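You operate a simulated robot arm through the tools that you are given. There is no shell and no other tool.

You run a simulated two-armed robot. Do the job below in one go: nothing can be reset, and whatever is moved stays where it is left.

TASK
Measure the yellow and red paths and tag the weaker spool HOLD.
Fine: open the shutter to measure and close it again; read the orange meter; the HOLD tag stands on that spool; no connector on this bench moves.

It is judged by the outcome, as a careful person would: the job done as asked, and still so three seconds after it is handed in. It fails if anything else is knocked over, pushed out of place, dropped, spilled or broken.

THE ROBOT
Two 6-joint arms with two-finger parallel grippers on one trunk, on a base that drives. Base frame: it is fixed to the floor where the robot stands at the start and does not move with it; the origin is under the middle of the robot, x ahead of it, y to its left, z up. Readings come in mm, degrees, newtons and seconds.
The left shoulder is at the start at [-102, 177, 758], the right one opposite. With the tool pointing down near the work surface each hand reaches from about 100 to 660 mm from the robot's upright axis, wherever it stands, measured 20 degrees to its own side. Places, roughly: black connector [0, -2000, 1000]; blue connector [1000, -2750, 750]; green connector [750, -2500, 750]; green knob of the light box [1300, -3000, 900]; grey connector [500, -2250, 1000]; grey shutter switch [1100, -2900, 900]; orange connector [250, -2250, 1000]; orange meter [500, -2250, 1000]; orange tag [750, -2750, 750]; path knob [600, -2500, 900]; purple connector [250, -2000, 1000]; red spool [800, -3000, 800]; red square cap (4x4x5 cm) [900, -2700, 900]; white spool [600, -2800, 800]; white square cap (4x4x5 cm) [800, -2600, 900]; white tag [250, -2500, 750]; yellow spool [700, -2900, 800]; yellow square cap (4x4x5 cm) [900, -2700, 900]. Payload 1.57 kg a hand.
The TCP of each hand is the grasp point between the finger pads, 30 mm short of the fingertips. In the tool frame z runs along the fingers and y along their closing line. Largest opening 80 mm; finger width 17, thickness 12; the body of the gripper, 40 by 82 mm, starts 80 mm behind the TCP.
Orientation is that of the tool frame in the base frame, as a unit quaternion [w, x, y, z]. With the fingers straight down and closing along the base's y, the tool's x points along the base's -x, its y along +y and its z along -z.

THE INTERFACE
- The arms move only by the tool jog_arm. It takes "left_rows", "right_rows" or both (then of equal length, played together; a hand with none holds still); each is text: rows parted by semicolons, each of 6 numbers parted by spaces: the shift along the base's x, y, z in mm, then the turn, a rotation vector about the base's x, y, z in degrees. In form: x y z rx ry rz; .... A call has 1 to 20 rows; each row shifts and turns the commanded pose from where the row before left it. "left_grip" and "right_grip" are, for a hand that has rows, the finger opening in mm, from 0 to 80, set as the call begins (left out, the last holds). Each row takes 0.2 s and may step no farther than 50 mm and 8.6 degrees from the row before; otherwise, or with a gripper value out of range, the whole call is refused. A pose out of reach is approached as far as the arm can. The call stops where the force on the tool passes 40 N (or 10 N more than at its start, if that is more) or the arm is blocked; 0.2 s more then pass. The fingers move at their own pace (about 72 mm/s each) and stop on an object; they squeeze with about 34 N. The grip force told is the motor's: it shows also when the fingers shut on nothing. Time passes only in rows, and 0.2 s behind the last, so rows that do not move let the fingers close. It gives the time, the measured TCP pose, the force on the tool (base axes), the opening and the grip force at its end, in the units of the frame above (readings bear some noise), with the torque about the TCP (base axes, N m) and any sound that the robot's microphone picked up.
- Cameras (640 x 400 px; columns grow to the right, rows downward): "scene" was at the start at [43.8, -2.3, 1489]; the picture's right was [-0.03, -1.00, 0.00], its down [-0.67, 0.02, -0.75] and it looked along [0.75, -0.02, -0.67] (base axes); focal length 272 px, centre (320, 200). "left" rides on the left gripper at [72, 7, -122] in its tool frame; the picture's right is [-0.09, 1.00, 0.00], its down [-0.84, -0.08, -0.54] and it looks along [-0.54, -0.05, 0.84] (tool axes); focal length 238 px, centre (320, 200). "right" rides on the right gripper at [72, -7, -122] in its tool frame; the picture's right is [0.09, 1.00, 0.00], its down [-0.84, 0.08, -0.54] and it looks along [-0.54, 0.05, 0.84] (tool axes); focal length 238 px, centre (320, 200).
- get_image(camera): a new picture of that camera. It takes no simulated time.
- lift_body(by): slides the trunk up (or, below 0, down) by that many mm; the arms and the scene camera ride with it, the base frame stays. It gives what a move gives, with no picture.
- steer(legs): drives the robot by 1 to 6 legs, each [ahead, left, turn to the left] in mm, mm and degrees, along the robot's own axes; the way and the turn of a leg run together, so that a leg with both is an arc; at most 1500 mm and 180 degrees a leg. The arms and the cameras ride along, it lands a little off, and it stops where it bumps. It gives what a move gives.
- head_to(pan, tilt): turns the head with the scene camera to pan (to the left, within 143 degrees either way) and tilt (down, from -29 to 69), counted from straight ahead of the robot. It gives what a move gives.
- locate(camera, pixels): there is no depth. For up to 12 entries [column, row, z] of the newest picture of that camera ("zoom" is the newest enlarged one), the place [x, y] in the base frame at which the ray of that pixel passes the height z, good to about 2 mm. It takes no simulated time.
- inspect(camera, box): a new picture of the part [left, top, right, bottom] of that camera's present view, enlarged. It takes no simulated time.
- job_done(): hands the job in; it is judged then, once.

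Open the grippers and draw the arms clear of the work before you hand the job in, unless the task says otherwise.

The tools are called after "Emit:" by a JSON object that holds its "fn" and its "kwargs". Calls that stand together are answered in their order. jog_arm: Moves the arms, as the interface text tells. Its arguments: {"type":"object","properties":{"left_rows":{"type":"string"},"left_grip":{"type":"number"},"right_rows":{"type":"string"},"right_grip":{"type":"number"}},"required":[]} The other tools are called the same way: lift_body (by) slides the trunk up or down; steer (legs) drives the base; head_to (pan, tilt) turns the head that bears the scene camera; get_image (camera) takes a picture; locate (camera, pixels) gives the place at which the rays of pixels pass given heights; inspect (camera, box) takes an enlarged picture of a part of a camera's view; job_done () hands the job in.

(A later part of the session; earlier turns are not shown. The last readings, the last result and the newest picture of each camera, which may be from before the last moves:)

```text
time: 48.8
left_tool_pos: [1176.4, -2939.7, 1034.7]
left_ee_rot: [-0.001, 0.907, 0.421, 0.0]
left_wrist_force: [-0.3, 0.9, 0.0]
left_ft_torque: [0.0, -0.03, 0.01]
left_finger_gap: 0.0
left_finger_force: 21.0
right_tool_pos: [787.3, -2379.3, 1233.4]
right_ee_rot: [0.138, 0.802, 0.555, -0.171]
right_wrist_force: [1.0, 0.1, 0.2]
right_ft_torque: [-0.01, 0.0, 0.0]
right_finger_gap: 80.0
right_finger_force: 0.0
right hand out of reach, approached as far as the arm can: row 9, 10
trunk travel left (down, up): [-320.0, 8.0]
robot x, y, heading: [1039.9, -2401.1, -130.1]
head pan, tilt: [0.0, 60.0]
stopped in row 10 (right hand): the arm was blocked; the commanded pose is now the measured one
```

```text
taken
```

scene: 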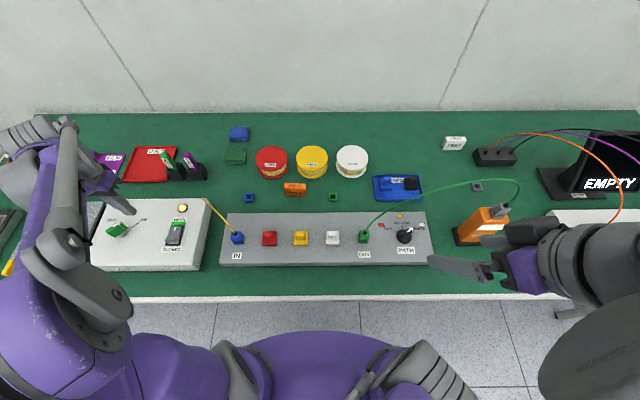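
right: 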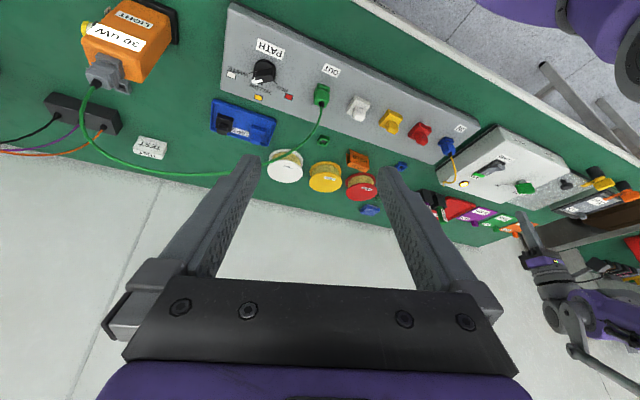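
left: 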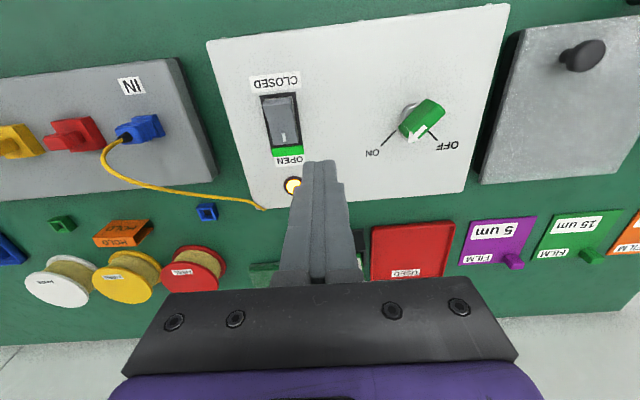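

The right arm ran to its limit so close to my body (only 146 mm ahead of the axis). I back the robot 200 mm away so the tilted hand has room; hands are high and clear of everything.

Emit:
{"fn": "steer", "kwargs": {"legs": [[-200, 0, 0]]}}

Emit:
{"fn": "get_image", "kwargs": {"camera": "scene"}}

```text
time: 50.4
left_tool_pos: [1304.6, -2789.8, 1034.4]
left_ee_rot: [0.0, 0.906, 0.422, 0.0]
left_wrist_force: [-0.5, 0.6, 0.2]
left_ft_torque: [0.0, -0.02, 0.0]
left_finger_gap: 0.1
left_finger_force: 21.1
right_tool_pos: [913.3, -2229.5, 1234.8]
right_ee_rot: [0.139, 0.803, 0.554, -0.171]
right_wrist_force: [-0.3, -0.2, 0.0]
right_ft_torque: [0.03, 0.0, -0.02]
right_finger_gap: 80.0
right_finger_force: 0.1
trunk travel left (down, up): [-320.0, 8.0]
robot x, y, heading: [1164.8, -2250.6, -129.9]
head pan, tilt: [0.0, 60.0]
```

```text
taken
```

scene: 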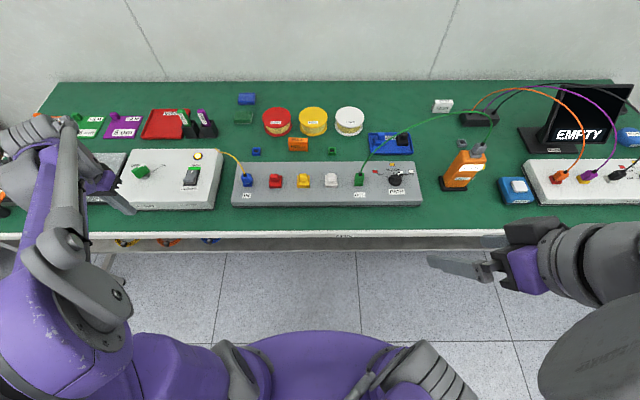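

Now I move the right hand 200 mm ahead while levelling its yaw and keeping a 32° forward tilt, then lower it on my side of the bench.

Emit:
{"fn": "jog_arm", "kwargs": {"right_rows": "-31 -26.2 0 0 0 0; -31 -26.2 0 0 0 0; -31 -26.2 0 -1.62 1.65 -6.68; -31 -26.2 0 -1.62 1.65 -6.68; -31 -26.2 0 -1.62 1.65 -6.68; 0 0 -45 0 0 0; 0 0 -45 0 0 0; 0 0 -45 0 0 0; 0 0 -45 0 0 0; 0 0 -45 0 0 0; 0 0 0 0 0 0"}}

Emit:
{"fn": "get_image", "kwargs": {"camera": "right"}}

Emit:
{"fn": "get_image", "kwargs": {"camera": "scene"}}

```text
time: 52.8
left_tool_pos: [1304.6, -2789.3, 1033.7]
left_ee_rot: [-0.001, 0.906, 0.423, 0.0]
left_wrist_force: [-0.3, -0.3, -0.1]
left_ft_torque: [-0.01, -0.03, -0.01]
left_finger_gap: 0.0
left_finger_force: 21.7
right_tool_pos: [758.7, -2358.9, 1008.8]
right_ee_rot: [0.116, 0.872, 0.404, -0.25]
right_wrist_force: [-0.2, 0.1, -0.1]
right_ft_torque: [-0.01, 0.0, 0.0]
right_finger_gap: 80.3
right_finger_force: 0.1
trunk travel left (down, up): [-320.0, 8.0]
robot x, y, heading: [1163.8, -2247.0, -130.0]
head pan, tilt: [0.0, 60.0]
```

```text
taken
```

right: 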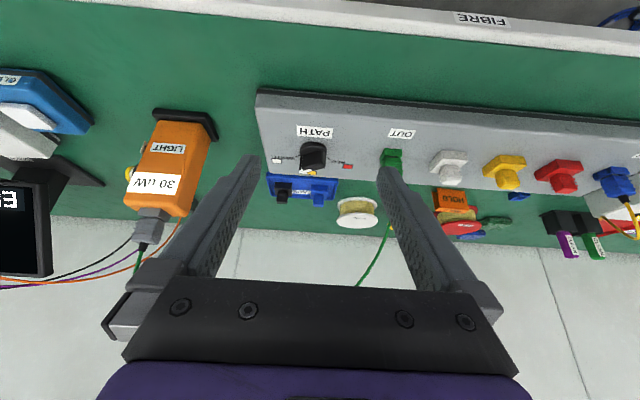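

```text
taken
```

scene: 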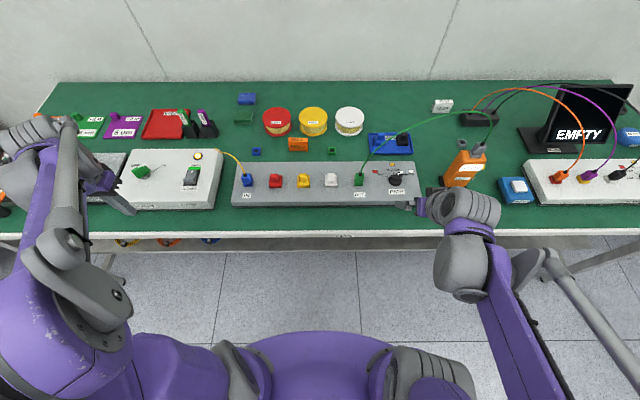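

The right hand now sits low on my side of the fibre arch with the knob in view at (313,157). I enlarge it and cross the rays with the scene camera.

Emit:
{"fn": "inspect", "kwargs": {"camera": "right", "box": [260, 110, 420, 210]}}

Emit:
{"fn": "locate", "kwargs": {"camera": "zoom", "pixels": [[210, 180, 842], [210, 180, 860], [210, 180, 880], [205, 135, 870], [205, 135, 880], [205, 135, 890], [355, 222, 842], [70, 205, 842]]}}

Emit:
{"fn": "inspect", "kwargs": {"camera": "scene", "box": [340, 150, 440, 215]}}

Emit:
{"fn": "locate", "kwargs": {"camera": "zoom", "pixels": [[355, 200, 842], [355, 200, 860], [355, 200, 880], [390, 155, 842], [390, 155, 860], [390, 155, 880]]}}

```text
4.00 times, centred on (340, 160) of right
```

zoom: 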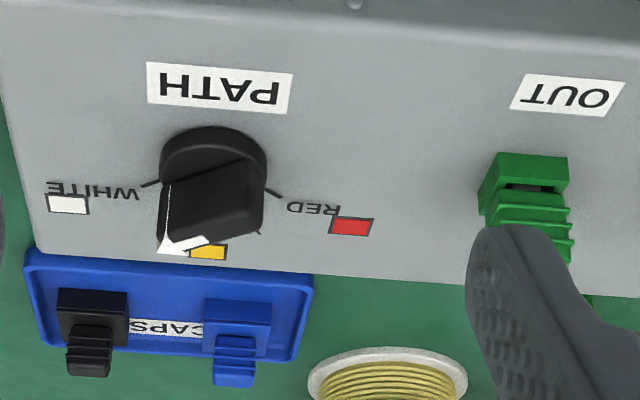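

```text
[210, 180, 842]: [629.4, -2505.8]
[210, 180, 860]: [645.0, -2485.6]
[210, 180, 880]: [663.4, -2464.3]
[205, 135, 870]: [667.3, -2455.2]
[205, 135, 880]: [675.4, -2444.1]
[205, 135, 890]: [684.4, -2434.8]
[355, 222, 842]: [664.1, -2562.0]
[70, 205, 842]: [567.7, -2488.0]
```

```text
6.15 times, centred on (390, 182) of scene
```

zoom: 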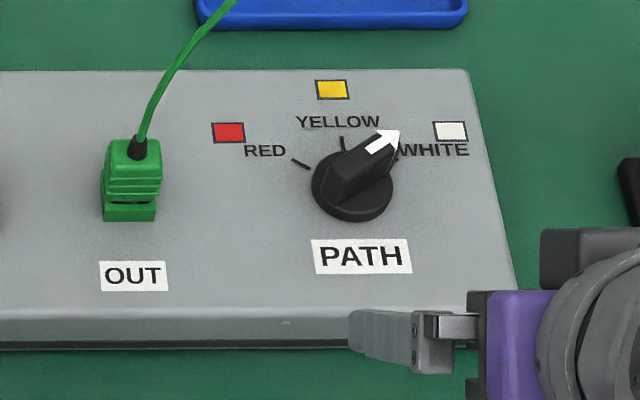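

```text
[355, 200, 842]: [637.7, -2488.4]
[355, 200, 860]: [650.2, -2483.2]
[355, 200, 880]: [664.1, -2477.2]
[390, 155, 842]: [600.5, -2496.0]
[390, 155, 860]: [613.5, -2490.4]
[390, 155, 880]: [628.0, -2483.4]
```

Knob axis is at about (640,-2491) with RED/YELLOW/WHITE at roughly +58°, 0°, −55° from straight ahead. I locate the arrow's tip in both views to get the bar's top height.

Emit:
{"fn": "locate", "kwargs": {"camera": "zoom", "pixels": [[398, 132, 860], [398, 132, 870], [398, 132, 880], [398, 132, 890], [338, 183, 880], [372, 150, 880]]}}

Emit:
{"fn": "locate", "kwargs": {"camera": "right", "pixels": [[300, 172, 860], [300, 172, 870], [300, 172, 880], [300, 172, 890]]}}

```text
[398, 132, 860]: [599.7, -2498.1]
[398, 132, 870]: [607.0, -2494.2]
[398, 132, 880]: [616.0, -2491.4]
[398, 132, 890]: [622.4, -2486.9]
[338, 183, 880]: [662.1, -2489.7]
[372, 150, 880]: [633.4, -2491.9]
```

```text
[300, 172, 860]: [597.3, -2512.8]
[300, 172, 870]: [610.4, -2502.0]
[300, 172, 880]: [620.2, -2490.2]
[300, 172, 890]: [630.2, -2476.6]
```

The bar's arrow tip is at z≈880, bar ~45 mm long. I bring the open right hand over the knob with 20° right yaw, tips at ~910, and check before descending.

Emit:
{"fn": "jog_arm", "kwargs": {"right_rows": "-27 -31.4 -17.2 0 0 -5; -27 -31.4 -17.2 0 0 -5; -27 -31.4 -17.2 0 0 -5; -27 -31.4 -17.2 0 0 -5; 0 0 0 0 0 0", "right_grip": 80}}

Emit:
{"fn": "get_image", "kwargs": {"camera": "right"}}

Emit:
{"fn": "inspect", "kwargs": {"camera": "scene", "box": [340, 100, 520, 230]}}

```text
time: 54.0
left_tool_pos: [1305.7, -2788.0, 1034.1]
left_ee_rot: [0.0, 0.906, 0.423, 0.0]
left_wrist_force: [0.5, -0.3, 1.0]
left_ft_torque: [-0.01, 0.03, -0.02]
left_finger_gap: 0.2
left_finger_force: 21.7
right_tool_pos: [653.2, -2485.0, 942.3]
right_ee_rot: [0.072, 0.929, 0.246, -0.267]
right_wrist_force: [1.0, 0.0, -0.7]
right_ft_torque: [0.04, 0.03, 0.01]
right_finger_gap: 79.8
right_finger_force: 0.1
trunk travel left (down, up): [-320.0, 8.0]
robot x, y, heading: [1163.9, -2248.9, -130.1]
head pan, tilt: [0.0, 60.0]
```

```text
taken
```

right: 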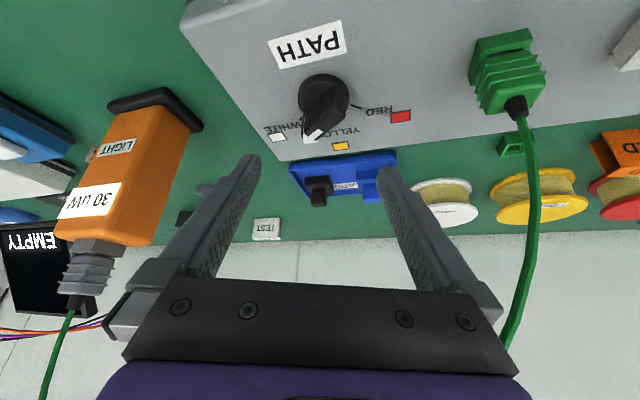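

```text
3.08 times, centred on (430, 165) of scene
```

zoom: 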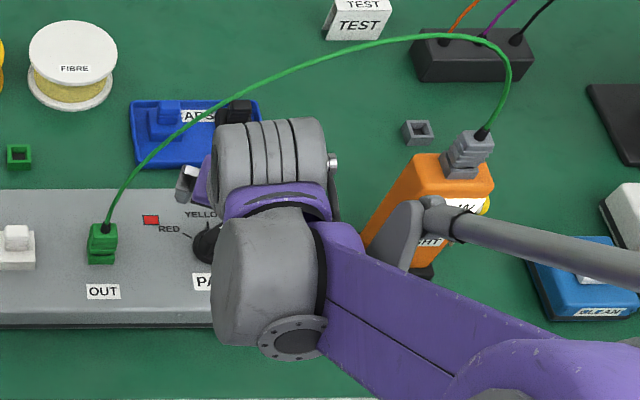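

The knob lies centred between the fingers (322,105) and the fibre runs beyond the wrist. I add 8° of tilt for more margin to the fibre, then lower so the fingertips flank the bar.

Emit:
{"fn": "jog_arm", "kwargs": {"right_rows": "1.3 2.4 0 -4.0 6.93 0; 0 0 -18 0 0 0; 0 0 -18 0 0 0; 0 0 -8 0 0 0; 0 0 -7 0 0 0; 0 0 0 0 0 0"}}

Emit:
{"fn": "get_image", "kwargs": {"camera": "right"}}

Emit:
{"fn": "inspect", "kwargs": {"camera": "scene", "box": [340, 100, 520, 230]}}

```text
time: 55.4
left_tool_pos: [1306.0, -2788.5, 1034.3]
left_ee_rot: [0.0, 0.906, 0.423, 0.0]
left_wrist_force: [0.0, 0.2, 0.6]
left_ft_torque: [-0.03, -0.02, -0.01]
left_finger_gap: 0.4
left_finger_force: 21.4
right_tool_pos: [652.3, -2483.2, 890.2]
right_ee_rot: [0.088, 0.908, 0.241, -0.33]
right_wrist_force: [-0.3, 0.5, 0.3]
right_ft_torque: [-0.02, -0.02, 0.02]
right_finger_gap: 80.1
right_finger_force: 0.0
trunk travel left (down, up): [-320.0, 8.0]
robot x, y, heading: [1165.6, -2249.1, -130.1]
head pan, tilt: [0.0, 60.0]
```

```text
taken
```

right: 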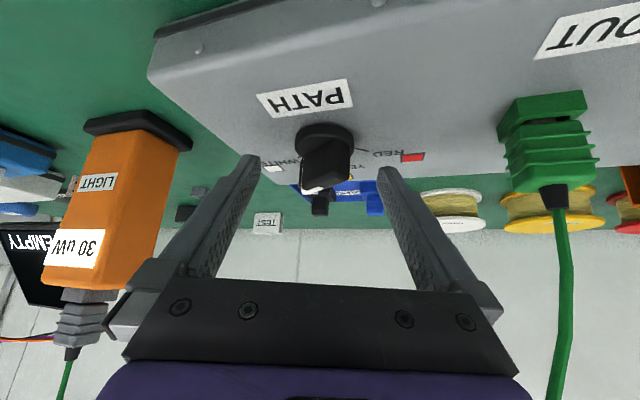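

```text
3.08 times, centred on (430, 165) of scene
```

zoom: 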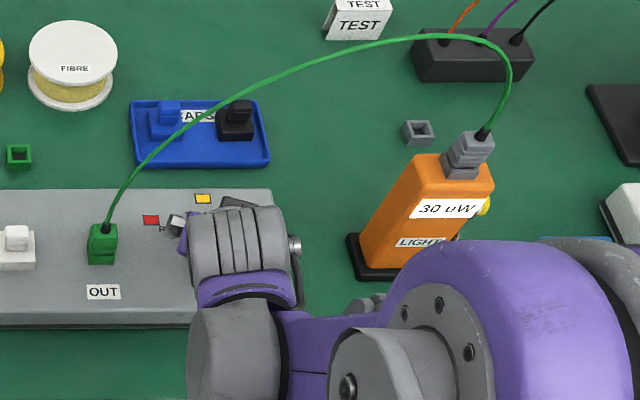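

The fingers flank the knob with good clearance to the fibre. I close the right fingers to align and hold the bar.

Emit:
{"fn": "jog_arm", "kwargs": {"right_rows": "0 0 0 0 0 0; 0 0 0 0 0 0; 0 0 0 0 0 0; 0 0 0 0 0 0; 0 0 0 0 0 0", "right_grip": 10}}

Emit:
{"fn": "get_image", "kwargs": {"camera": "right"}}

Emit:
{"fn": "inspect", "kwargs": {"camera": "scene", "box": [340, 100, 520, 230]}}

```text
time: 56.6
left_tool_pos: [1305.3, -2788.4, 1031.8]
left_ee_rot: [0.0, 0.906, 0.423, 0.0]
left_wrist_force: [-0.5, -0.8, -0.2]
left_ft_torque: [-0.02, -0.05, 0.01]
left_finger_gap: 0.0
left_finger_force: 20.7
right_tool_pos: [654.1, -2485.5, 889.6]
right_ee_rot: [0.089, 0.908, 0.242, -0.331]
right_wrist_force: [13.7, -7.7, -1.2]
right_ft_torque: [-0.23, 0.02, 0.24]
right_finger_gap: 14.8
right_finger_force: 30.6
trunk travel left (down, up): [-320.0, 8.0]
robot x, y, heading: [1167.8, -2249.1, -130.1]
head pan, tilt: [0.0, 60.0]
```

```text
taken
```

right: 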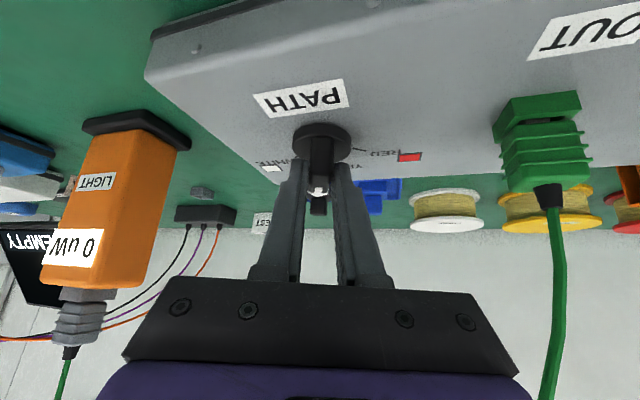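

```text
3.08 times, centred on (430, 165) of scene
```

zoom: 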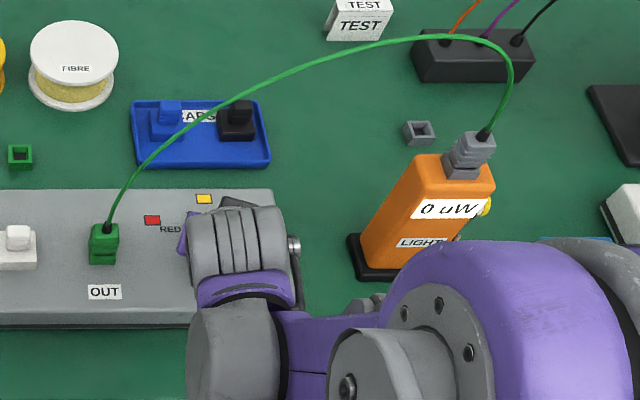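

The bar is held (gap 14.8) aligned with the hand at −20°, and the meter reads 0 between positions. I turn +20° about the knob axis to YELLOW.

Emit:
{"fn": "jog_arm", "kwargs": {"right_rows": "-0.9 0.9 0 0 0 7; -0.9 0.9 0 0 0 7; -0.9 0.8 0 0 0 6; 0 0 0 0 0 0; 0 0 0 0 0 0"}}

Emit:
{"fn": "get_image", "kwargs": {"camera": "right"}}

Emit:
{"fn": "inspect", "kwargs": {"camera": "scene", "box": [340, 100, 520, 230]}}

```text
time: 57.8
left_tool_pos: [1304.6, -2789.9, 1034.0]
left_ee_rot: [0.0, 0.906, 0.422, 0.0]
left_wrist_force: [0.3, -0.3, -0.9]
left_ft_torque: [0.03, -0.01, 0.01]
left_finger_gap: 0.0
left_finger_force: 22.0
right_tool_pos: [649.9, -2480.8, 889.5]
right_ee_rot: [0.145, 0.852, 0.395, -0.311]
right_wrist_force: [7.3, 0.3, 2.2]
right_ft_torque: [0.76, -0.69, 0.06]
right_finger_gap: 14.8
right_finger_force: 31.1
trunk travel left (down, up): [-320.0, 8.0]
robot x, y, heading: [1167.4, -2247.6, -130.0]
head pan, tilt: [0.0, 60.0]
```

```text
taken
```

right: 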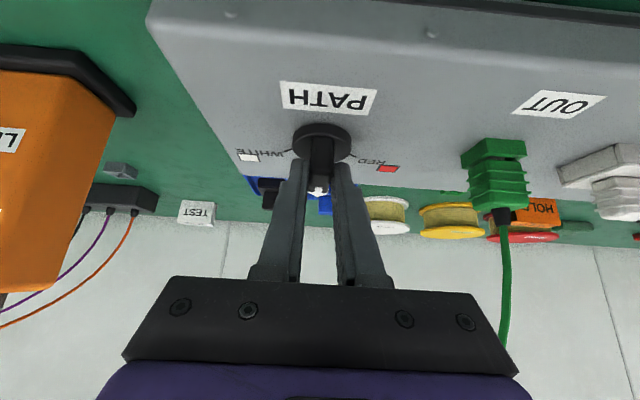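

```text
3.08 times, centred on (430, 165) of scene
```

zoom: 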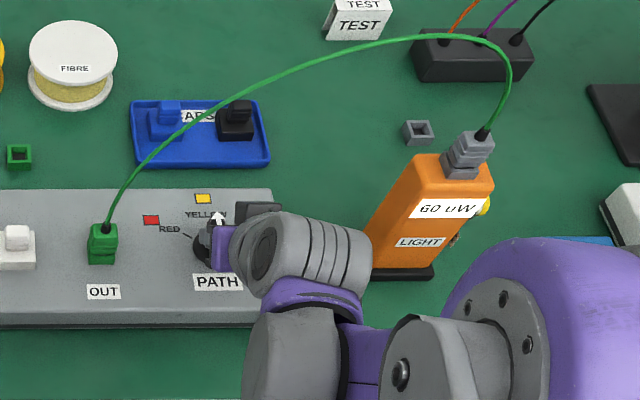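

The meter now reads about 60 uW on YELLOW. I enlarge it to be sure, and check the clearance between the wrist and the meter.

Emit:
{"fn": "inspect", "kwargs": {"camera": "scene", "box": [420, 120, 510, 200]}}

Emit:
{"fn": "locate", "kwargs": {"camera": "zoom", "pixels": [[88, 230, 950], [88, 230, 1000], [88, 230, 1050], [105, 330, 760], [150, 220, 900], [180, 120, 960], [190, 320, 760], [290, 110, 960]]}}

```text
5.00 times, centred on (465, 160) of scene
```

zoom: 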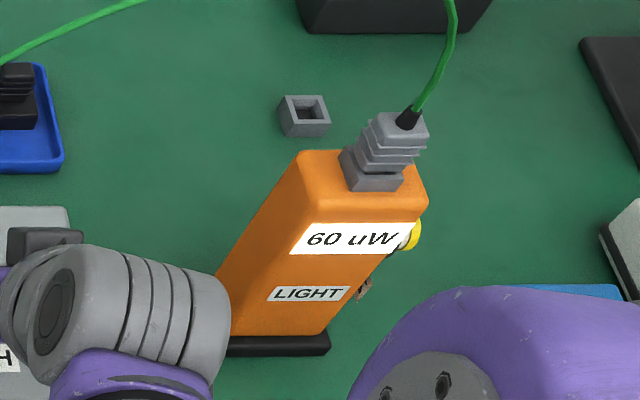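

```text
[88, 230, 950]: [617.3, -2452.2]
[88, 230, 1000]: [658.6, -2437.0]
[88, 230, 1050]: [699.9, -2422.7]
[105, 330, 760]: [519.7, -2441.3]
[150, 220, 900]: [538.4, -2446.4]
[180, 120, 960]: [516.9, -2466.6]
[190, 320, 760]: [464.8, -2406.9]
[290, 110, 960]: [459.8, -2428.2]
```

YELLOW reads 60 uW. Turning the hand itself to RED would swing the wrist toward the meter and fibre, so I release the knob, rise, close the fingers and place them left of the bar's near end to push it round.

Emit:
{"fn": "jog_arm", "kwargs": {"right_rows": "0 0 0 0 0 0; 0 0 0 0 0 0; 0 0 10 0 0 0; 0 0 22 0 0 0; 0 0 22 0 0 0; 0 0 0 0 0 0", "right_grip": 50}}

Emit:
{"fn": "jog_arm", "kwargs": {"right_rows": "15.5 -2.5 0 0 0 0; 15.5 -2.6 0 0 0 0; 0 0 0 0 0 0; 0 0 0 0 0 0", "right_grip": 0}}

Emit:
{"fn": "get_image", "kwargs": {"camera": "right"}}

Emit:
{"fn": "inspect", "kwargs": {"camera": "scene", "box": [340, 100, 520, 230]}}

```text
time: 59.2
left_tool_pos: [1305.5, -2789.5, 1033.4]
left_ee_rot: [0.001, 0.906, 0.422, 0.0]
left_wrist_force: [0.8, -0.2, -0.2]
left_ft_torque: [-0.01, 0.03, 0.0]
left_finger_gap: 0.0
left_finger_force: 21.4
right_tool_pos: [649.5, -2482.0, 944.1]
right_ee_rot: [0.144, 0.853, 0.396, -0.309]
right_wrist_force: [0.4, -0.1, 0.6]
right_ft_torque: [-0.01, 0.01, 0.0]
right_finger_gap: 49.9
right_finger_force: 0.0
trunk travel left (down, up): [-320.0, 8.0]
robot x, y, heading: [1165.8, -2248.0, -130.2]
head pan, tilt: [0.0, 60.0]
```

```text
time: 60.2
left_tool_pos: [1304.5, -2789.5, 1033.3]
left_ee_rot: [0.001, 0.906, 0.423, 0.0]
left_wrist_force: [0.3, -0.1, 0.2]
left_ft_torque: [0.01, -0.01, 0.03]
left_finger_gap: 0.0
left_finger_force: 21.1
right_tool_pos: [681.7, -2486.1, 944.3]
right_ee_rot: [0.145, 0.853, 0.395, -0.31]
right_wrist_force: [-0.6, 0.1, 0.6]
right_ft_torque: [-0.02, -0.03, -0.01]
right_finger_gap: 0.0
right_finger_force: 21.5
trunk travel left (down, up): [-320.0, 8.0]
robot x, y, heading: [1166.5, -2246.1, -129.9]
head pan, tilt: [0.0, 60.0]
```

```text
taken
```

right: 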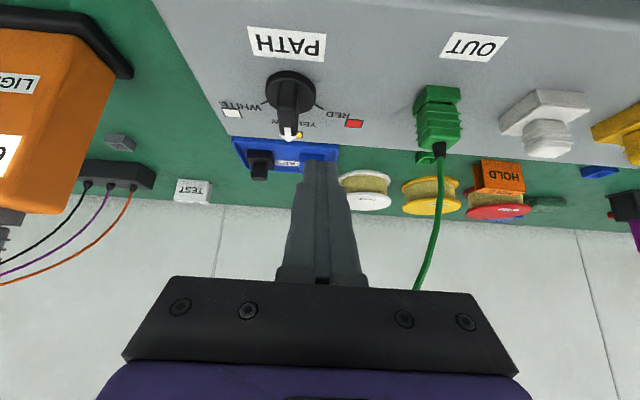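

```text
3.08 times, centred on (430, 165) of scene
```

zoom: 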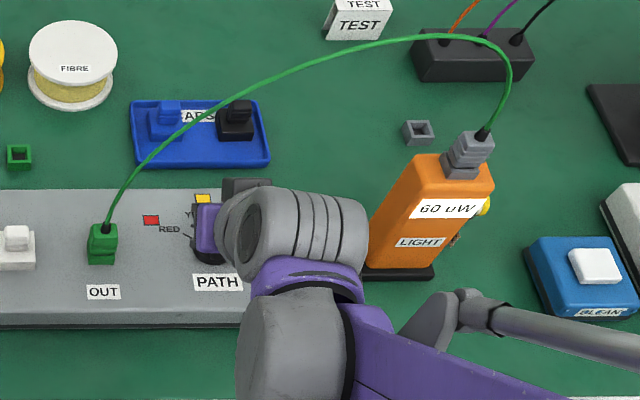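

The knob is at YELLOW and the closed fingers stand to its left-near side. I lower them to the bar's level and check.

Emit:
{"fn": "jog_arm", "kwargs": {"right_rows": "0 0 -20 0 0 0; 0 0 -20 0 0 0; 0 0 -8 0 0 0; 0 0 -6 0 0 0; 0 0 0 0 0 0"}}

Emit:
{"fn": "get_image", "kwargs": {"camera": "right"}}

```text
time: 61.4
left_tool_pos: [1304.7, -2788.6, 1033.6]
left_ee_rot: [0.0, 0.907, 0.422, 0.0]
left_wrist_force: [0.1, 0.8, 0.2]
left_ft_torque: [-0.01, -0.02, 0.02]
left_finger_gap: 0.0
left_finger_force: 20.8
right_tool_pos: [681.1, -2485.2, 890.8]
right_ee_rot: [0.144, 0.853, 0.395, -0.31]
right_wrist_force: [0.2, 0.2, 0.0]
right_ft_torque: [-0.01, 0.02, -0.04]
right_finger_gap: 0.0
right_finger_force: 21.1
trunk travel left (down, up): [-320.0, 8.0]
robot x, y, heading: [1167.7, -2247.7, -130.0]
head pan, tilt: [0.0, 60.0]
```

```text
taken
```

right: 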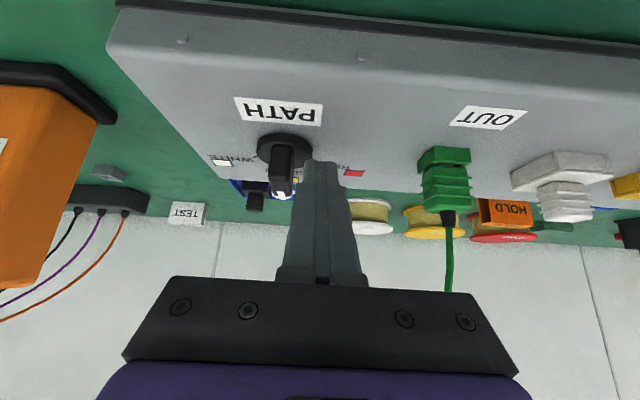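

The fingertip is beside the bar's near end at (310,170). I push it to my right by 16 mm in small steps.

Emit:
{"fn": "jog_arm", "kwargs": {"right_rows": "-2.3 1.93 0 0 0 0; -2.3 1.93 0 0 0 0; -2.3 1.93 0 0 0 0; -2.3 1.93 0 0 0 0; -2.3 1.93 0 0 0 0; -0.8 0.6 0 0 0 0; 0 0 0 0 0 0"}}

Emit:
{"fn": "get_image", "kwargs": {"camera": "right"}}

Emit:
{"fn": "inspect", "kwargs": {"camera": "scene", "box": [340, 100, 520, 230]}}

```text
time: 63.0
left_tool_pos: [1305.2, -2787.1, 1034.9]
left_ee_rot: [0.001, 0.906, 0.423, 0.0]
left_wrist_force: [0.2, -0.5, 0.5]
left_ft_torque: [0.02, 0.0, 0.0]
left_finger_gap: 0.0
left_finger_force: 21.2
right_tool_pos: [668.6, -2472.4, 889.8]
right_ee_rot: [0.144, 0.853, 0.395, -0.311]
right_wrist_force: [16.0, 18.6, 0.9]
right_ft_torque: [0.34, -0.3, -0.28]
right_finger_gap: 0.1
right_finger_force: 21.1
trunk travel left (down, up): [-320.0, 8.0]
robot x, y, heading: [1163.8, -2249.4, -130.1]
head pan, tilt: [0.0, 60.0]
```

```text
taken
```

right: 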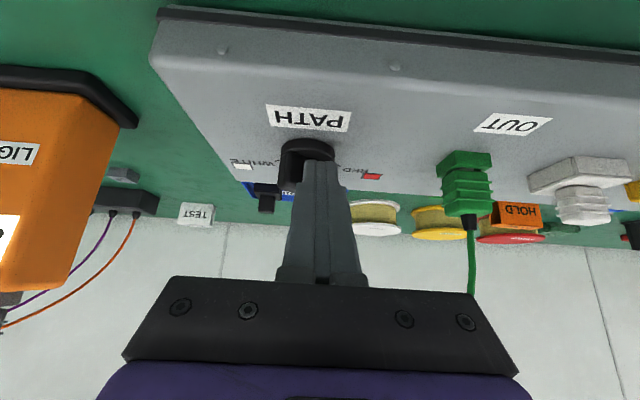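

```text
3.08 times, centred on (430, 165) of scene
```

zoom: 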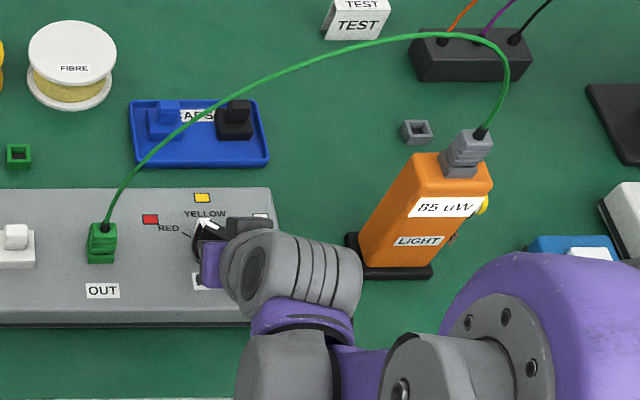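

The meter changed to about 85 uW and the arrow points toward RED. I back the fingers off a little and enlarge to confirm.

Emit:
{"fn": "jog_arm", "kwargs": {"right_rows": "5 0 0 0 0 0; 8 8 0 0 0 0; 15 15 15 0 0 0; 15 15 35 0 0 0; 0 0 0 0 0 0"}}

Emit:
{"fn": "inspect", "kwargs": {"camera": "scene", "box": [420, 120, 510, 200]}}

Emit:
{"fn": "inspect", "kwargs": {"camera": "scene", "box": [340, 140, 440, 210]}}

Emit:
{"fn": "get_image", "kwargs": {"camera": "right"}}

```text
time: 64.2
left_tool_pos: [1303.9, -2788.4, 1033.7]
left_ee_rot: [0.0, 0.906, 0.422, 0.0]
left_wrist_force: [0.1, 0.3, 1.5]
left_ft_torque: [-0.02, 0.0, 0.01]
left_finger_gap: 0.2
left_finger_force: 21.3
right_tool_pos: [711.4, -2437.5, 935.8]
right_ee_rot: [0.144, 0.853, 0.395, -0.31]
right_wrist_force: [-0.4, 0.2, -0.8]
right_ft_torque: [0.02, 0.03, -0.01]
right_finger_gap: 0.0
right_finger_force: 21.6
trunk travel left (down, up): [-320.0, 8.0]
robot x, y, heading: [1165.5, -2249.8, -130.0]
head pan, tilt: [0.0, 60.0]
```

```text
5.00 times, centred on (465, 160) of scene
```

zoom: 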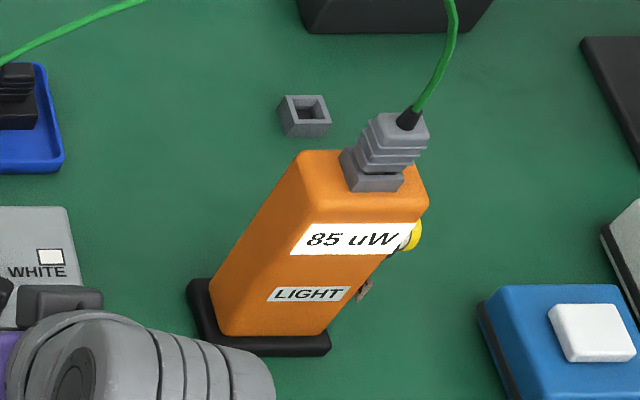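

```text
5.71 times, centred on (390, 175) of scene
```

zoom: 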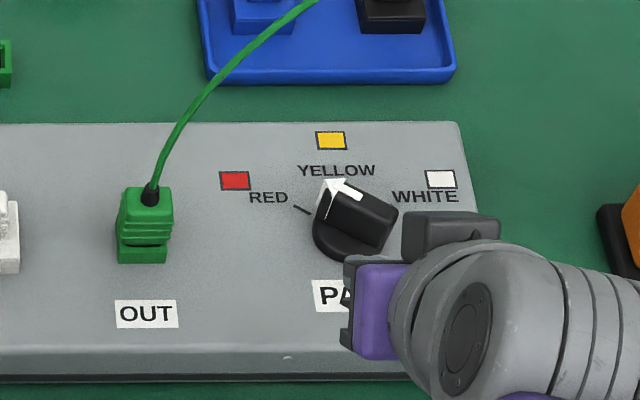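

```text
taken
```

right: 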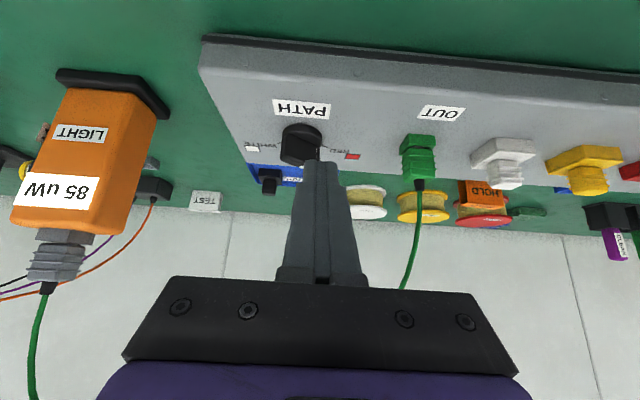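

RED reads 85 uW, YELLOW 60 uW, so the yellow spool is weaker. Now I bring the left hand over the rocker's CLOSED end to close the shutter.

Emit:
{"fn": "jog_arm", "kwargs": {"left_rows": "-36.8 -25.9 0 0 0 0; -36.8 -25.9 0 0 0 0; -36.8 -25.9 0 0 0 0; -36.8 -25.9 0 0 0 0; 0 0 -40 0 0 0; 0 0 -26 0 0 0; 0 0 0 0 0 0", "left_grip": 0}}

Emit:
{"fn": "get_image", "kwargs": {"camera": "left"}}

```text
time: 65.8
left_tool_pos: [1156.9, -2891.3, 968.0]
left_ee_rot: [0.0, 0.906, 0.423, 0.0]
left_wrist_force: [0.1, 0.0, 0.8]
left_ft_torque: [-0.01, 0.0, 0.01]
left_finger_gap: 0.1
left_finger_force: 21.0
right_tool_pos: [711.2, -2437.0, 936.8]
right_ee_rot: [0.144, 0.852, 0.395, -0.31]
right_wrist_force: [-0.3, 0.3, -0.4]
right_ft_torque: [-0.01, 0.0, 0.0]
right_finger_gap: 0.1
right_finger_force: 21.8
trunk travel left (down, up): [-320.0, 8.0]
robot x, y, heading: [1165.7, -2246.1, -129.9]
head pan, tilt: [0.0, 60.0]
```

```text
taken
```

left: 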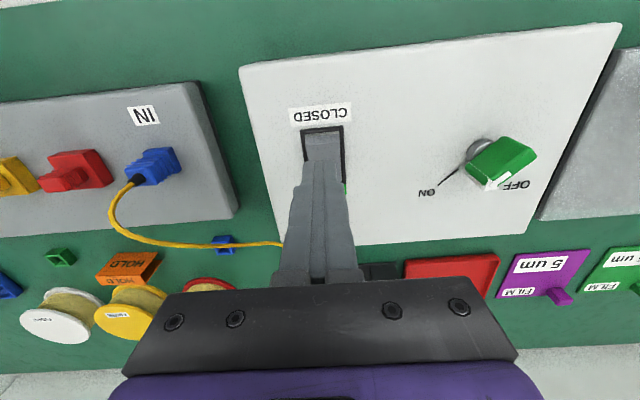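

The CLOSED end shows at (322,135), just nearer than the tip's landing row 146. I shift 6 mm toward it and press.

Emit:
{"fn": "jog_arm", "kwargs": {"left_rows": "3.9 4.6 -20 0 0 0; 0 0 -15 0 0 0; 0 0 -6 0 0 0; 0 0 -4 0 0 0; 0 0 -4 0 0 0; 0 0 -3 0 0 0; 0 0 -3 0 0 0; 0 0 0 0 0 0"}}

Emit:
{"fn": "inspect", "kwargs": {"camera": "scene", "box": [420, 120, 510, 200]}}

```text
time: 67.6
left_tool_pos: [1160.4, -2887.0, 912.9]
left_ee_rot: [0.0, 0.906, 0.423, 0.0]
left_wrist_force: [0.0, 0.0, 1.0]
left_ft_torque: [0.01, 0.01, 0.0]
left_finger_gap: 0.0
left_finger_force: 21.7
right_tool_pos: [710.7, -2437.0, 937.2]
right_ee_rot: [0.144, 0.853, 0.395, -0.31]
right_wrist_force: [0.2, -0.5, -0.2]
right_ft_torque: [-0.02, 0.03, -0.02]
right_finger_gap: 0.0
right_finger_force: 21.6
trunk travel left (down, up): [-320.0, 8.0]
robot x, y, heading: [1169.0, -2249.3, -130.0]
head pan, tilt: [0.0, 60.0]
heard: click
```

```text
5.00 times, centred on (465, 160) of scene
```

zoom: 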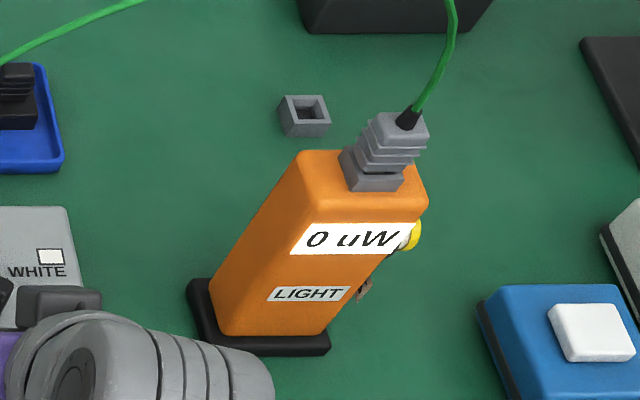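

The shutter clicked closed and the meter reads 0. I lift the left hand, and draw the right hand back and up while untilting it, so I can drive nearer for the tag.

Emit:
{"fn": "jog_arm", "kwargs": {"left_rows": "0 0 20 0 0 0; 0 0 40 0 0 0; 0 0 40 0 0 0; 0 0 40 0 0 0; 0 0 40 0 0 0; 0 0 40 0 0 0; 0 0 0 0 0 0", "right_rows": "29.6 35.2 20 0 0 0; 29.6 35.2 43 6.13 -5.14 0; 29.6 35.2 43 6.13 -5.14 0; 29.6 35.2 43 6.13 -5.14 0; 29.6 35.2 43 6.13 -5.14 0; 0 0 43 6.13 -5.14 0; 0 0 0 0 0 0"}}

Emit:
{"fn": "get_image", "kwargs": {"camera": "scene"}}

Emit:
{"fn": "get_image", "kwargs": {"camera": "left"}}

```text
refused: row 1 steps farther than a row can; nothing moved
```

```text
taken
```

scene: 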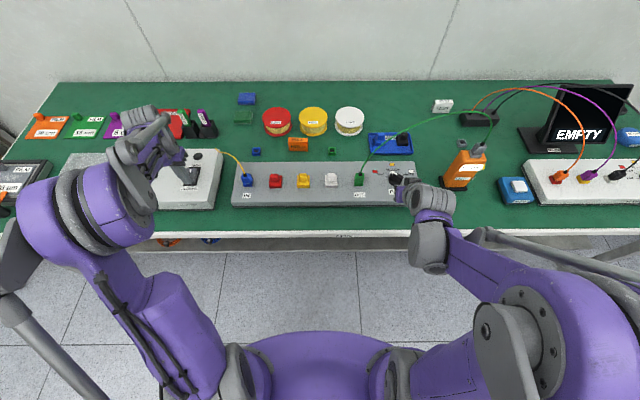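

```text
taken
```

left: 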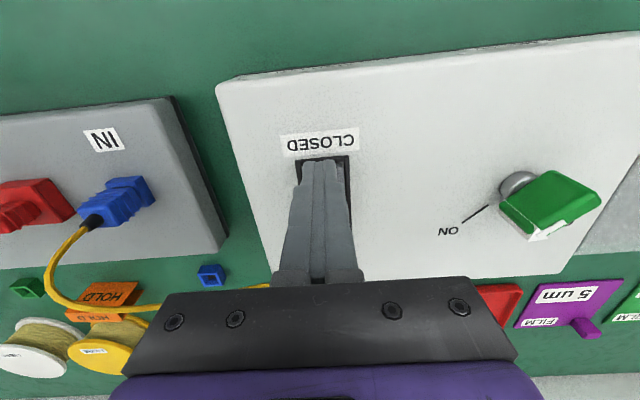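

The combined step was too long (nothing moved). I repeat it with shorter rows.

Emit:
{"fn": "jog_arm", "kwargs": {"left_rows": "0 0 20 0 0 0; 0 0 30 0 0 0; 0 0 30 0 0 0; 0 0 30 0 0 0; 0 0 30 0 0 0; 0 0 30 0 0 0; 0 0 30 0 0 0; 0 0 20 0 0 0; 0 0 0 0 0 0", "right_rows": "18 21.5 8 0 0 0; 18 21.5 25 0 0 0; 18 21.5 30 0 0 0; 18 21.5 30 6.13 -5.14 0; 18 21.5 30 6.13 -5.14 0; 18 21.5 30 6.13 -5.14 0; 18 21.5 30 6.13 -5.14 0; 18 21.5 30 6.13 -5.14 0; 0 0 0 0 0 0"}}

Emit:
{"fn": "get_image", "kwargs": {"camera": "scene"}}

Emit:
{"fn": "get_image", "kwargs": {"camera": "left"}}

```text
time: 69.6
left_tool_pos: [1160.5, -2886.7, 1133.0]
left_ee_rot: [0.001, 0.906, 0.423, 0.0]
left_wrist_force: [0.1, 0.2, -0.4]
left_ft_torque: [-0.03, -0.04, -0.01]
left_finger_gap: 0.1
left_finger_force: 21.1
right_tool_pos: [853.1, -2265.7, 1153.5]
right_ee_rot: [-0.001, 0.907, 0.421, 0.0]
right_wrist_force: [-1.5, 0.5, 0.0]
right_ft_torque: [0.02, 0.01, -0.02]
right_finger_gap: 0.0
right_finger_force: 21.8
trunk travel left (down, up): [-320.0, 8.0]
robot x, y, heading: [1167.0, -2247.5, -130.0]
head pan, tilt: [0.0, 60.0]
```

```text
taken
```

scene: 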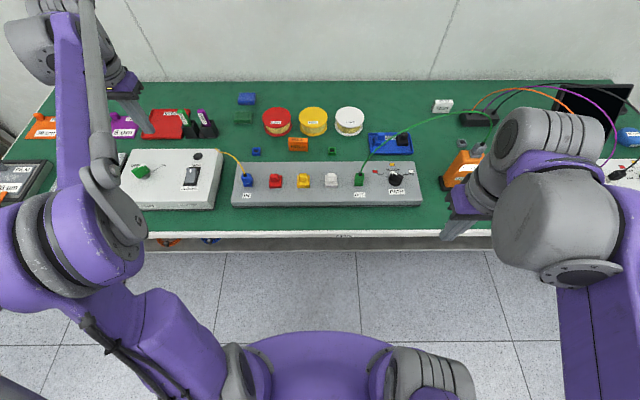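

```text
taken
```

left: 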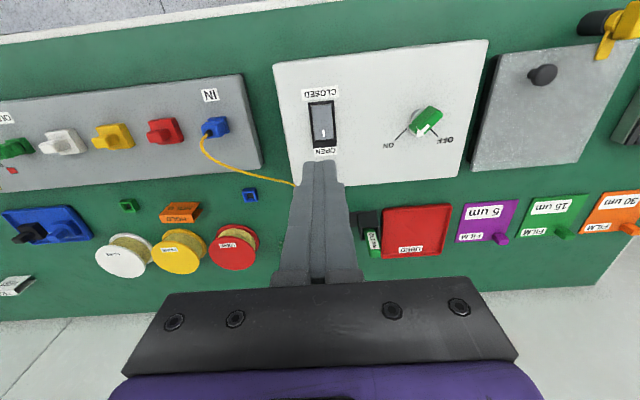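

Hands are clear; the right hand hangs on my side of the fibre. I drive 195 mm ahead again for the tag.

Emit:
{"fn": "steer", "kwargs": {"legs": [[195, 0, 0]]}}

Emit:
{"fn": "get_image", "kwargs": {"camera": "scene"}}

Emit:
{"fn": "inspect", "kwargs": {"camera": "scene", "box": [230, 130, 390, 220]}}

```text
time: 71.2
left_tool_pos: [1037.8, -3034.9, 1134.0]
left_ee_rot: [0.0, 0.906, 0.423, 0.0]
left_wrist_force: [0.0, 0.4, 0.1]
left_ft_torque: [0.01, 0.0, 0.02]
left_finger_gap: 0.2
left_finger_force: 21.5
right_tool_pos: [730.2, -2411.2, 1151.4]
right_ee_rot: [-0.001, 0.907, 0.42, -0.001]
right_wrist_force: [0.7, -0.2, -1.1]
right_ft_torque: [0.0, 0.01, -0.01]
right_finger_gap: 0.1
right_finger_force: 21.3
trunk travel left (down, up): [-320.0, 8.0]
robot x, y, heading: [1041.0, -2396.3, -130.0]
head pan, tilt: [0.0, 60.0]
```

```text
taken
```

scene: 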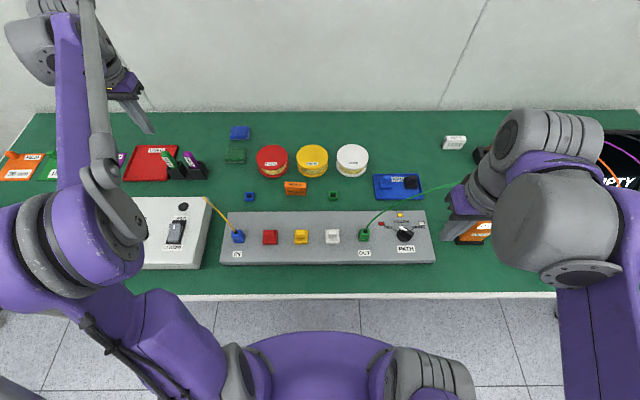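

```text
4.00 times, centred on (310, 175) of scene
```

zoom: 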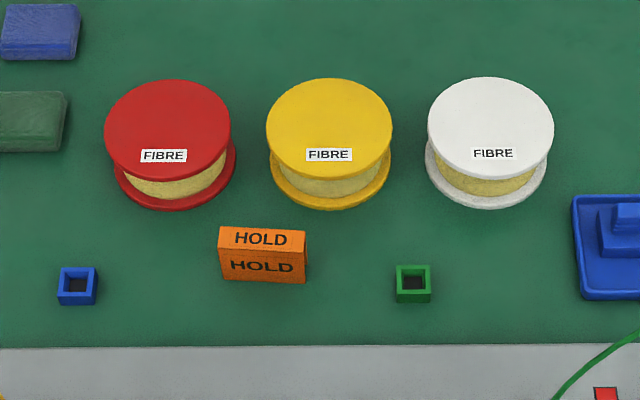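

The right hand keeps ~120 mm from the fibre. I locate the tag (zoom 263,238) and yellow spool (329,130) and get the height by comparing with the left camera.

Emit:
{"fn": "locate", "kwargs": {"camera": "zoom", "pixels": [[263, 238, 790], [263, 238, 810], [220, 275, 755], [305, 283, 755], [218, 228, 800], [306, 232, 800], [329, 127, 800], [329, 127, 820], [329, 127, 840], [267, 127, 820], [392, 127, 820], [167, 127, 820]]}}

Emit:
{"fn": "jog_arm", "kwargs": {"left_rows": "-40 20 0 0 0 0; -40 20 0 0 0 0; -40 20 0 0 0 0; -40 20 0 0 0 0; -40 20 0 0 0 0; -40 20 0 0 0 0; 0 0 0 0 0 0", "left_grip": 80}}

Emit:
{"fn": "get_image", "kwargs": {"camera": "left"}}

```text
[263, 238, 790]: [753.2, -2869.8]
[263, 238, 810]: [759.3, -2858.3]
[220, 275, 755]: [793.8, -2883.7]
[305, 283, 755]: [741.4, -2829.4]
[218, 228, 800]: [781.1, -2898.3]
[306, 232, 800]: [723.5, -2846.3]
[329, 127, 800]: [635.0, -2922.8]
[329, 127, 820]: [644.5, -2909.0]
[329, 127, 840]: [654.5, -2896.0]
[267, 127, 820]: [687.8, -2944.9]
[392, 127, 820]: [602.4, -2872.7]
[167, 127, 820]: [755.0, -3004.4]
```

```text
time: 72.8
left_tool_pos: [800.5, -2913.5, 1136.0]
left_ee_rot: [0.0, 0.906, 0.423, -0.001]
left_wrist_force: [-0.2, -0.3, 0.5]
left_ft_torque: [0.02, 0.01, -0.02]
left_finger_gap: 80.0
left_finger_force: 0.0
right_tool_pos: [729.7, -2412.0, 1154.5]
right_ee_rot: [-0.001, 0.907, 0.421, -0.001]
right_wrist_force: [-0.9, 0.3, 0.5]
right_ft_torque: [0.02, 0.04, 0.02]
right_finger_gap: 0.0
right_finger_force: 21.3
trunk travel left (down, up): [-320.0, 8.0]
robot x, y, heading: [1043.6, -2394.8, -129.9]
head pan, tilt: [0.0, 60.0]
```

```text
taken
```

left: 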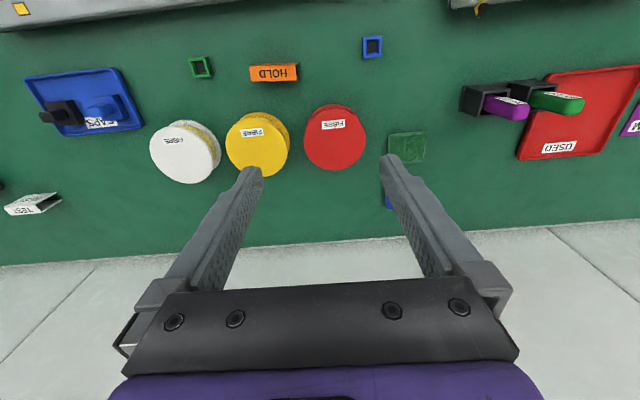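

Both spools and tag are visible from above. I enlarge the left view to triangulate tag and yellow spool.

Emit:
{"fn": "inspect", "kwargs": {"camera": "left", "box": [140, 40, 390, 190]}}

Emit:
{"fn": "locate", "kwargs": {"camera": "zoom", "pixels": [[343, 78, 790], [343, 78, 810], [281, 66, 800], [281, 106, 800], [402, 64, 800], [402, 103, 800], [304, 230, 800], [304, 230, 820], [304, 230, 840], [265, 240, 820], [360, 230, 820]]}}

```text
2.56 times, centred on (265, 115) of left
```

zoom: 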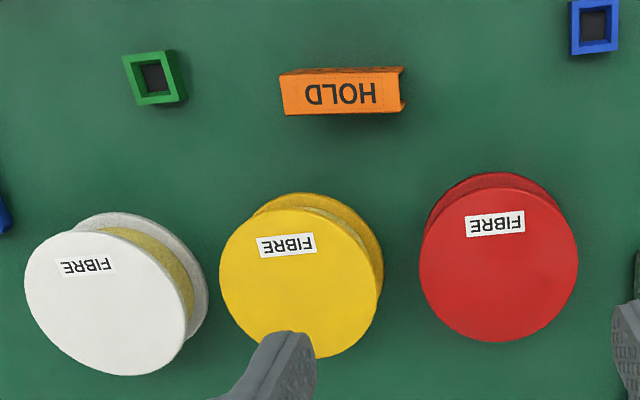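

```text
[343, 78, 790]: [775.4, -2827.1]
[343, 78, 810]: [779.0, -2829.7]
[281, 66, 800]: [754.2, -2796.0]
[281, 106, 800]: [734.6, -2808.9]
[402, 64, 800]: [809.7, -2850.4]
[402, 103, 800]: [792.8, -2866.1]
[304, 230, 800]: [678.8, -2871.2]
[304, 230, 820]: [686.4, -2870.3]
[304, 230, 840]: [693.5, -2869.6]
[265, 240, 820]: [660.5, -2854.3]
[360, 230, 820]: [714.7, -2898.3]
```

The heights don't agree yet, so I triangulate with labels: FIBRE label on yellow, the green cap on the table, tag corners, in both views.

Emit:
{"fn": "locate", "kwargs": {"camera": "zoom", "pixels": [[286, 245, 800], [286, 245, 860], [88, 266, 800], [88, 266, 860], [495, 223, 800], [495, 223, 860], [283, 112, 780], [283, 112, 840], [403, 107, 780], [403, 107, 840], [153, 78, 760], [153, 78, 820]]}}

Emit:
{"fn": "inspect", "kwargs": {"camera": "scene", "box": [230, 130, 390, 220]}}

Emit:
{"fn": "locate", "kwargs": {"camera": "zoom", "pixels": [[329, 154, 800], [329, 154, 860], [492, 153, 800], [492, 153, 860], [163, 155, 800], [163, 155, 860], [306, 231, 780], [306, 231, 840], [219, 227, 780], [219, 227, 840], [413, 283, 760], [413, 283, 820]]}}

```text
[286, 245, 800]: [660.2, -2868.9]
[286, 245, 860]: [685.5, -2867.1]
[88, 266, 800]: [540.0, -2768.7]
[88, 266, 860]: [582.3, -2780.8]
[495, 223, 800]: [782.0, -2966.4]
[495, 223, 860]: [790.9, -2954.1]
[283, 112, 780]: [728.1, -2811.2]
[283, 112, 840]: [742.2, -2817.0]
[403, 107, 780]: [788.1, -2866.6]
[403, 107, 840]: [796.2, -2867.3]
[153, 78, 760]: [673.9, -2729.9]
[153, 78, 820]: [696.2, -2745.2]
```

```text
4.00 times, centred on (310, 175) of scene
```

zoom: 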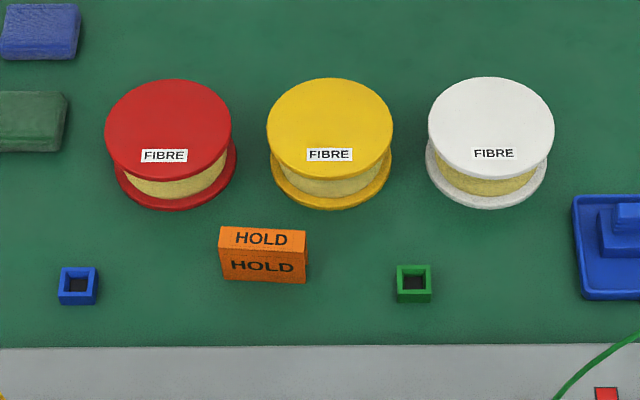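

```text
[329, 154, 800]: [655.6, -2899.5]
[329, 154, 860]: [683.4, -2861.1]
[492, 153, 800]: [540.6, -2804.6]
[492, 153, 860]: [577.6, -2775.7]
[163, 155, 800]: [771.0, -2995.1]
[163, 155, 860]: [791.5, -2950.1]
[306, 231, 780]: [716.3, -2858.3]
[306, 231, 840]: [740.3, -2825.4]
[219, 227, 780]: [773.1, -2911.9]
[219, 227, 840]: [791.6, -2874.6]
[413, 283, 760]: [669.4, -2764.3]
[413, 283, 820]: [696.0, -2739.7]
```

Spool tops and the tag's top both triangulate to z≈852; the tag is ~71 mm wide from (745,-2818) to (796,-2867). I bring the left camera lower and nearer to see the tag's shape and its base.

Emit:
{"fn": "jog_arm", "kwargs": {"left_rows": "5 33 -34 0 0 0; 5 33 -34 0 0 0; 5 33 -34 0 0 0; 5 33 -34 0 0 0; 0 0 0 0 0 0"}}

Emit:
{"fn": "get_image", "kwargs": {"camera": "left"}}

Emit:
{"fn": "inspect", "kwargs": {"camera": "left", "box": [220, 90, 420, 215]}}

```text
time: 74.0
left_tool_pos: [818.6, -2782.6, 996.0]
left_ee_rot: [-0.001, 0.906, 0.422, 0.0]
left_wrist_force: [1.2, 1.1, 1.2]
left_ft_torque: [0.03, 0.01, 0.02]
left_finger_gap: 80.0
left_finger_force: 0.0
right_tool_pos: [730.4, -2413.2, 1153.3]
right_ee_rot: [-0.001, 0.907, 0.42, 0.0]
right_wrist_force: [-0.4, -0.8, -0.1]
right_ft_torque: [0.01, 0.01, 0.01]
right_finger_gap: 0.0
right_finger_force: 21.6
trunk travel left (down, up): [-320.0, 8.0]
robot x, y, heading: [1040.5, -2393.1, -130.1]
head pan, tilt: [0.0, 60.0]
```

```text
taken
```

left: 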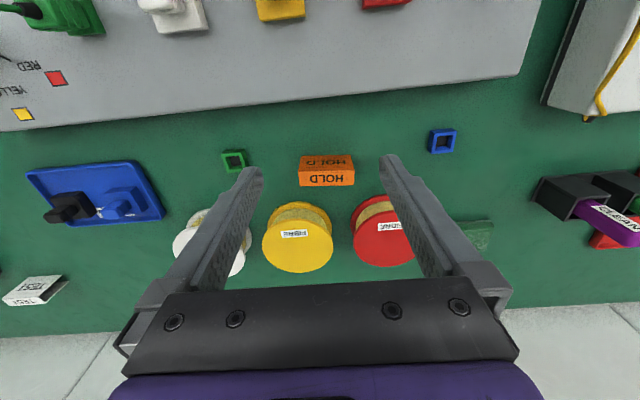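

```text
3.20 times, centred on (320, 152) of left
```

zoom: 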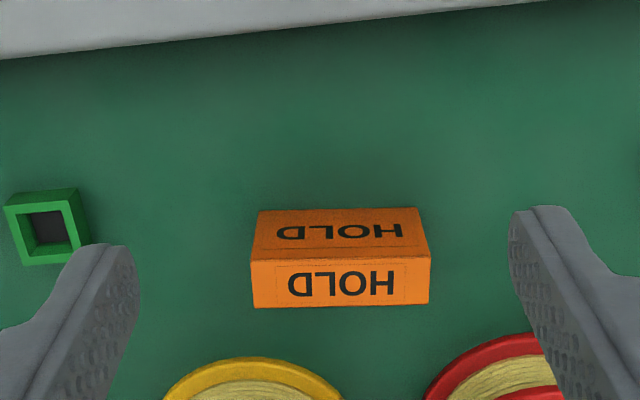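

The tag is a solid block: top face from rows 258–307 and front face below it. I compute its corners.

Emit:
{"fn": "locate", "kwargs": {"camera": "zoom", "pixels": [[251, 261, 852], [430, 257, 852], [254, 307, 852], [428, 303, 852], [258, 212, 760], [258, 212, 780], [258, 212, 800], [258, 212, 820], [420, 208, 780], [420, 208, 800], [420, 208, 820]]}}

```text
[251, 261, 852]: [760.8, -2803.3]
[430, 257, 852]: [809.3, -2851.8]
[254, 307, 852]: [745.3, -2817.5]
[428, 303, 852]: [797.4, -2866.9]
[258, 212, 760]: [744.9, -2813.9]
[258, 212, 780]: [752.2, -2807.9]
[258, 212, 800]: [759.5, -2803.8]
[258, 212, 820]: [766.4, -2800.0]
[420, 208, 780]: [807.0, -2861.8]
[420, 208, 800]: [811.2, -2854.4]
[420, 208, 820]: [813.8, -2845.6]
```

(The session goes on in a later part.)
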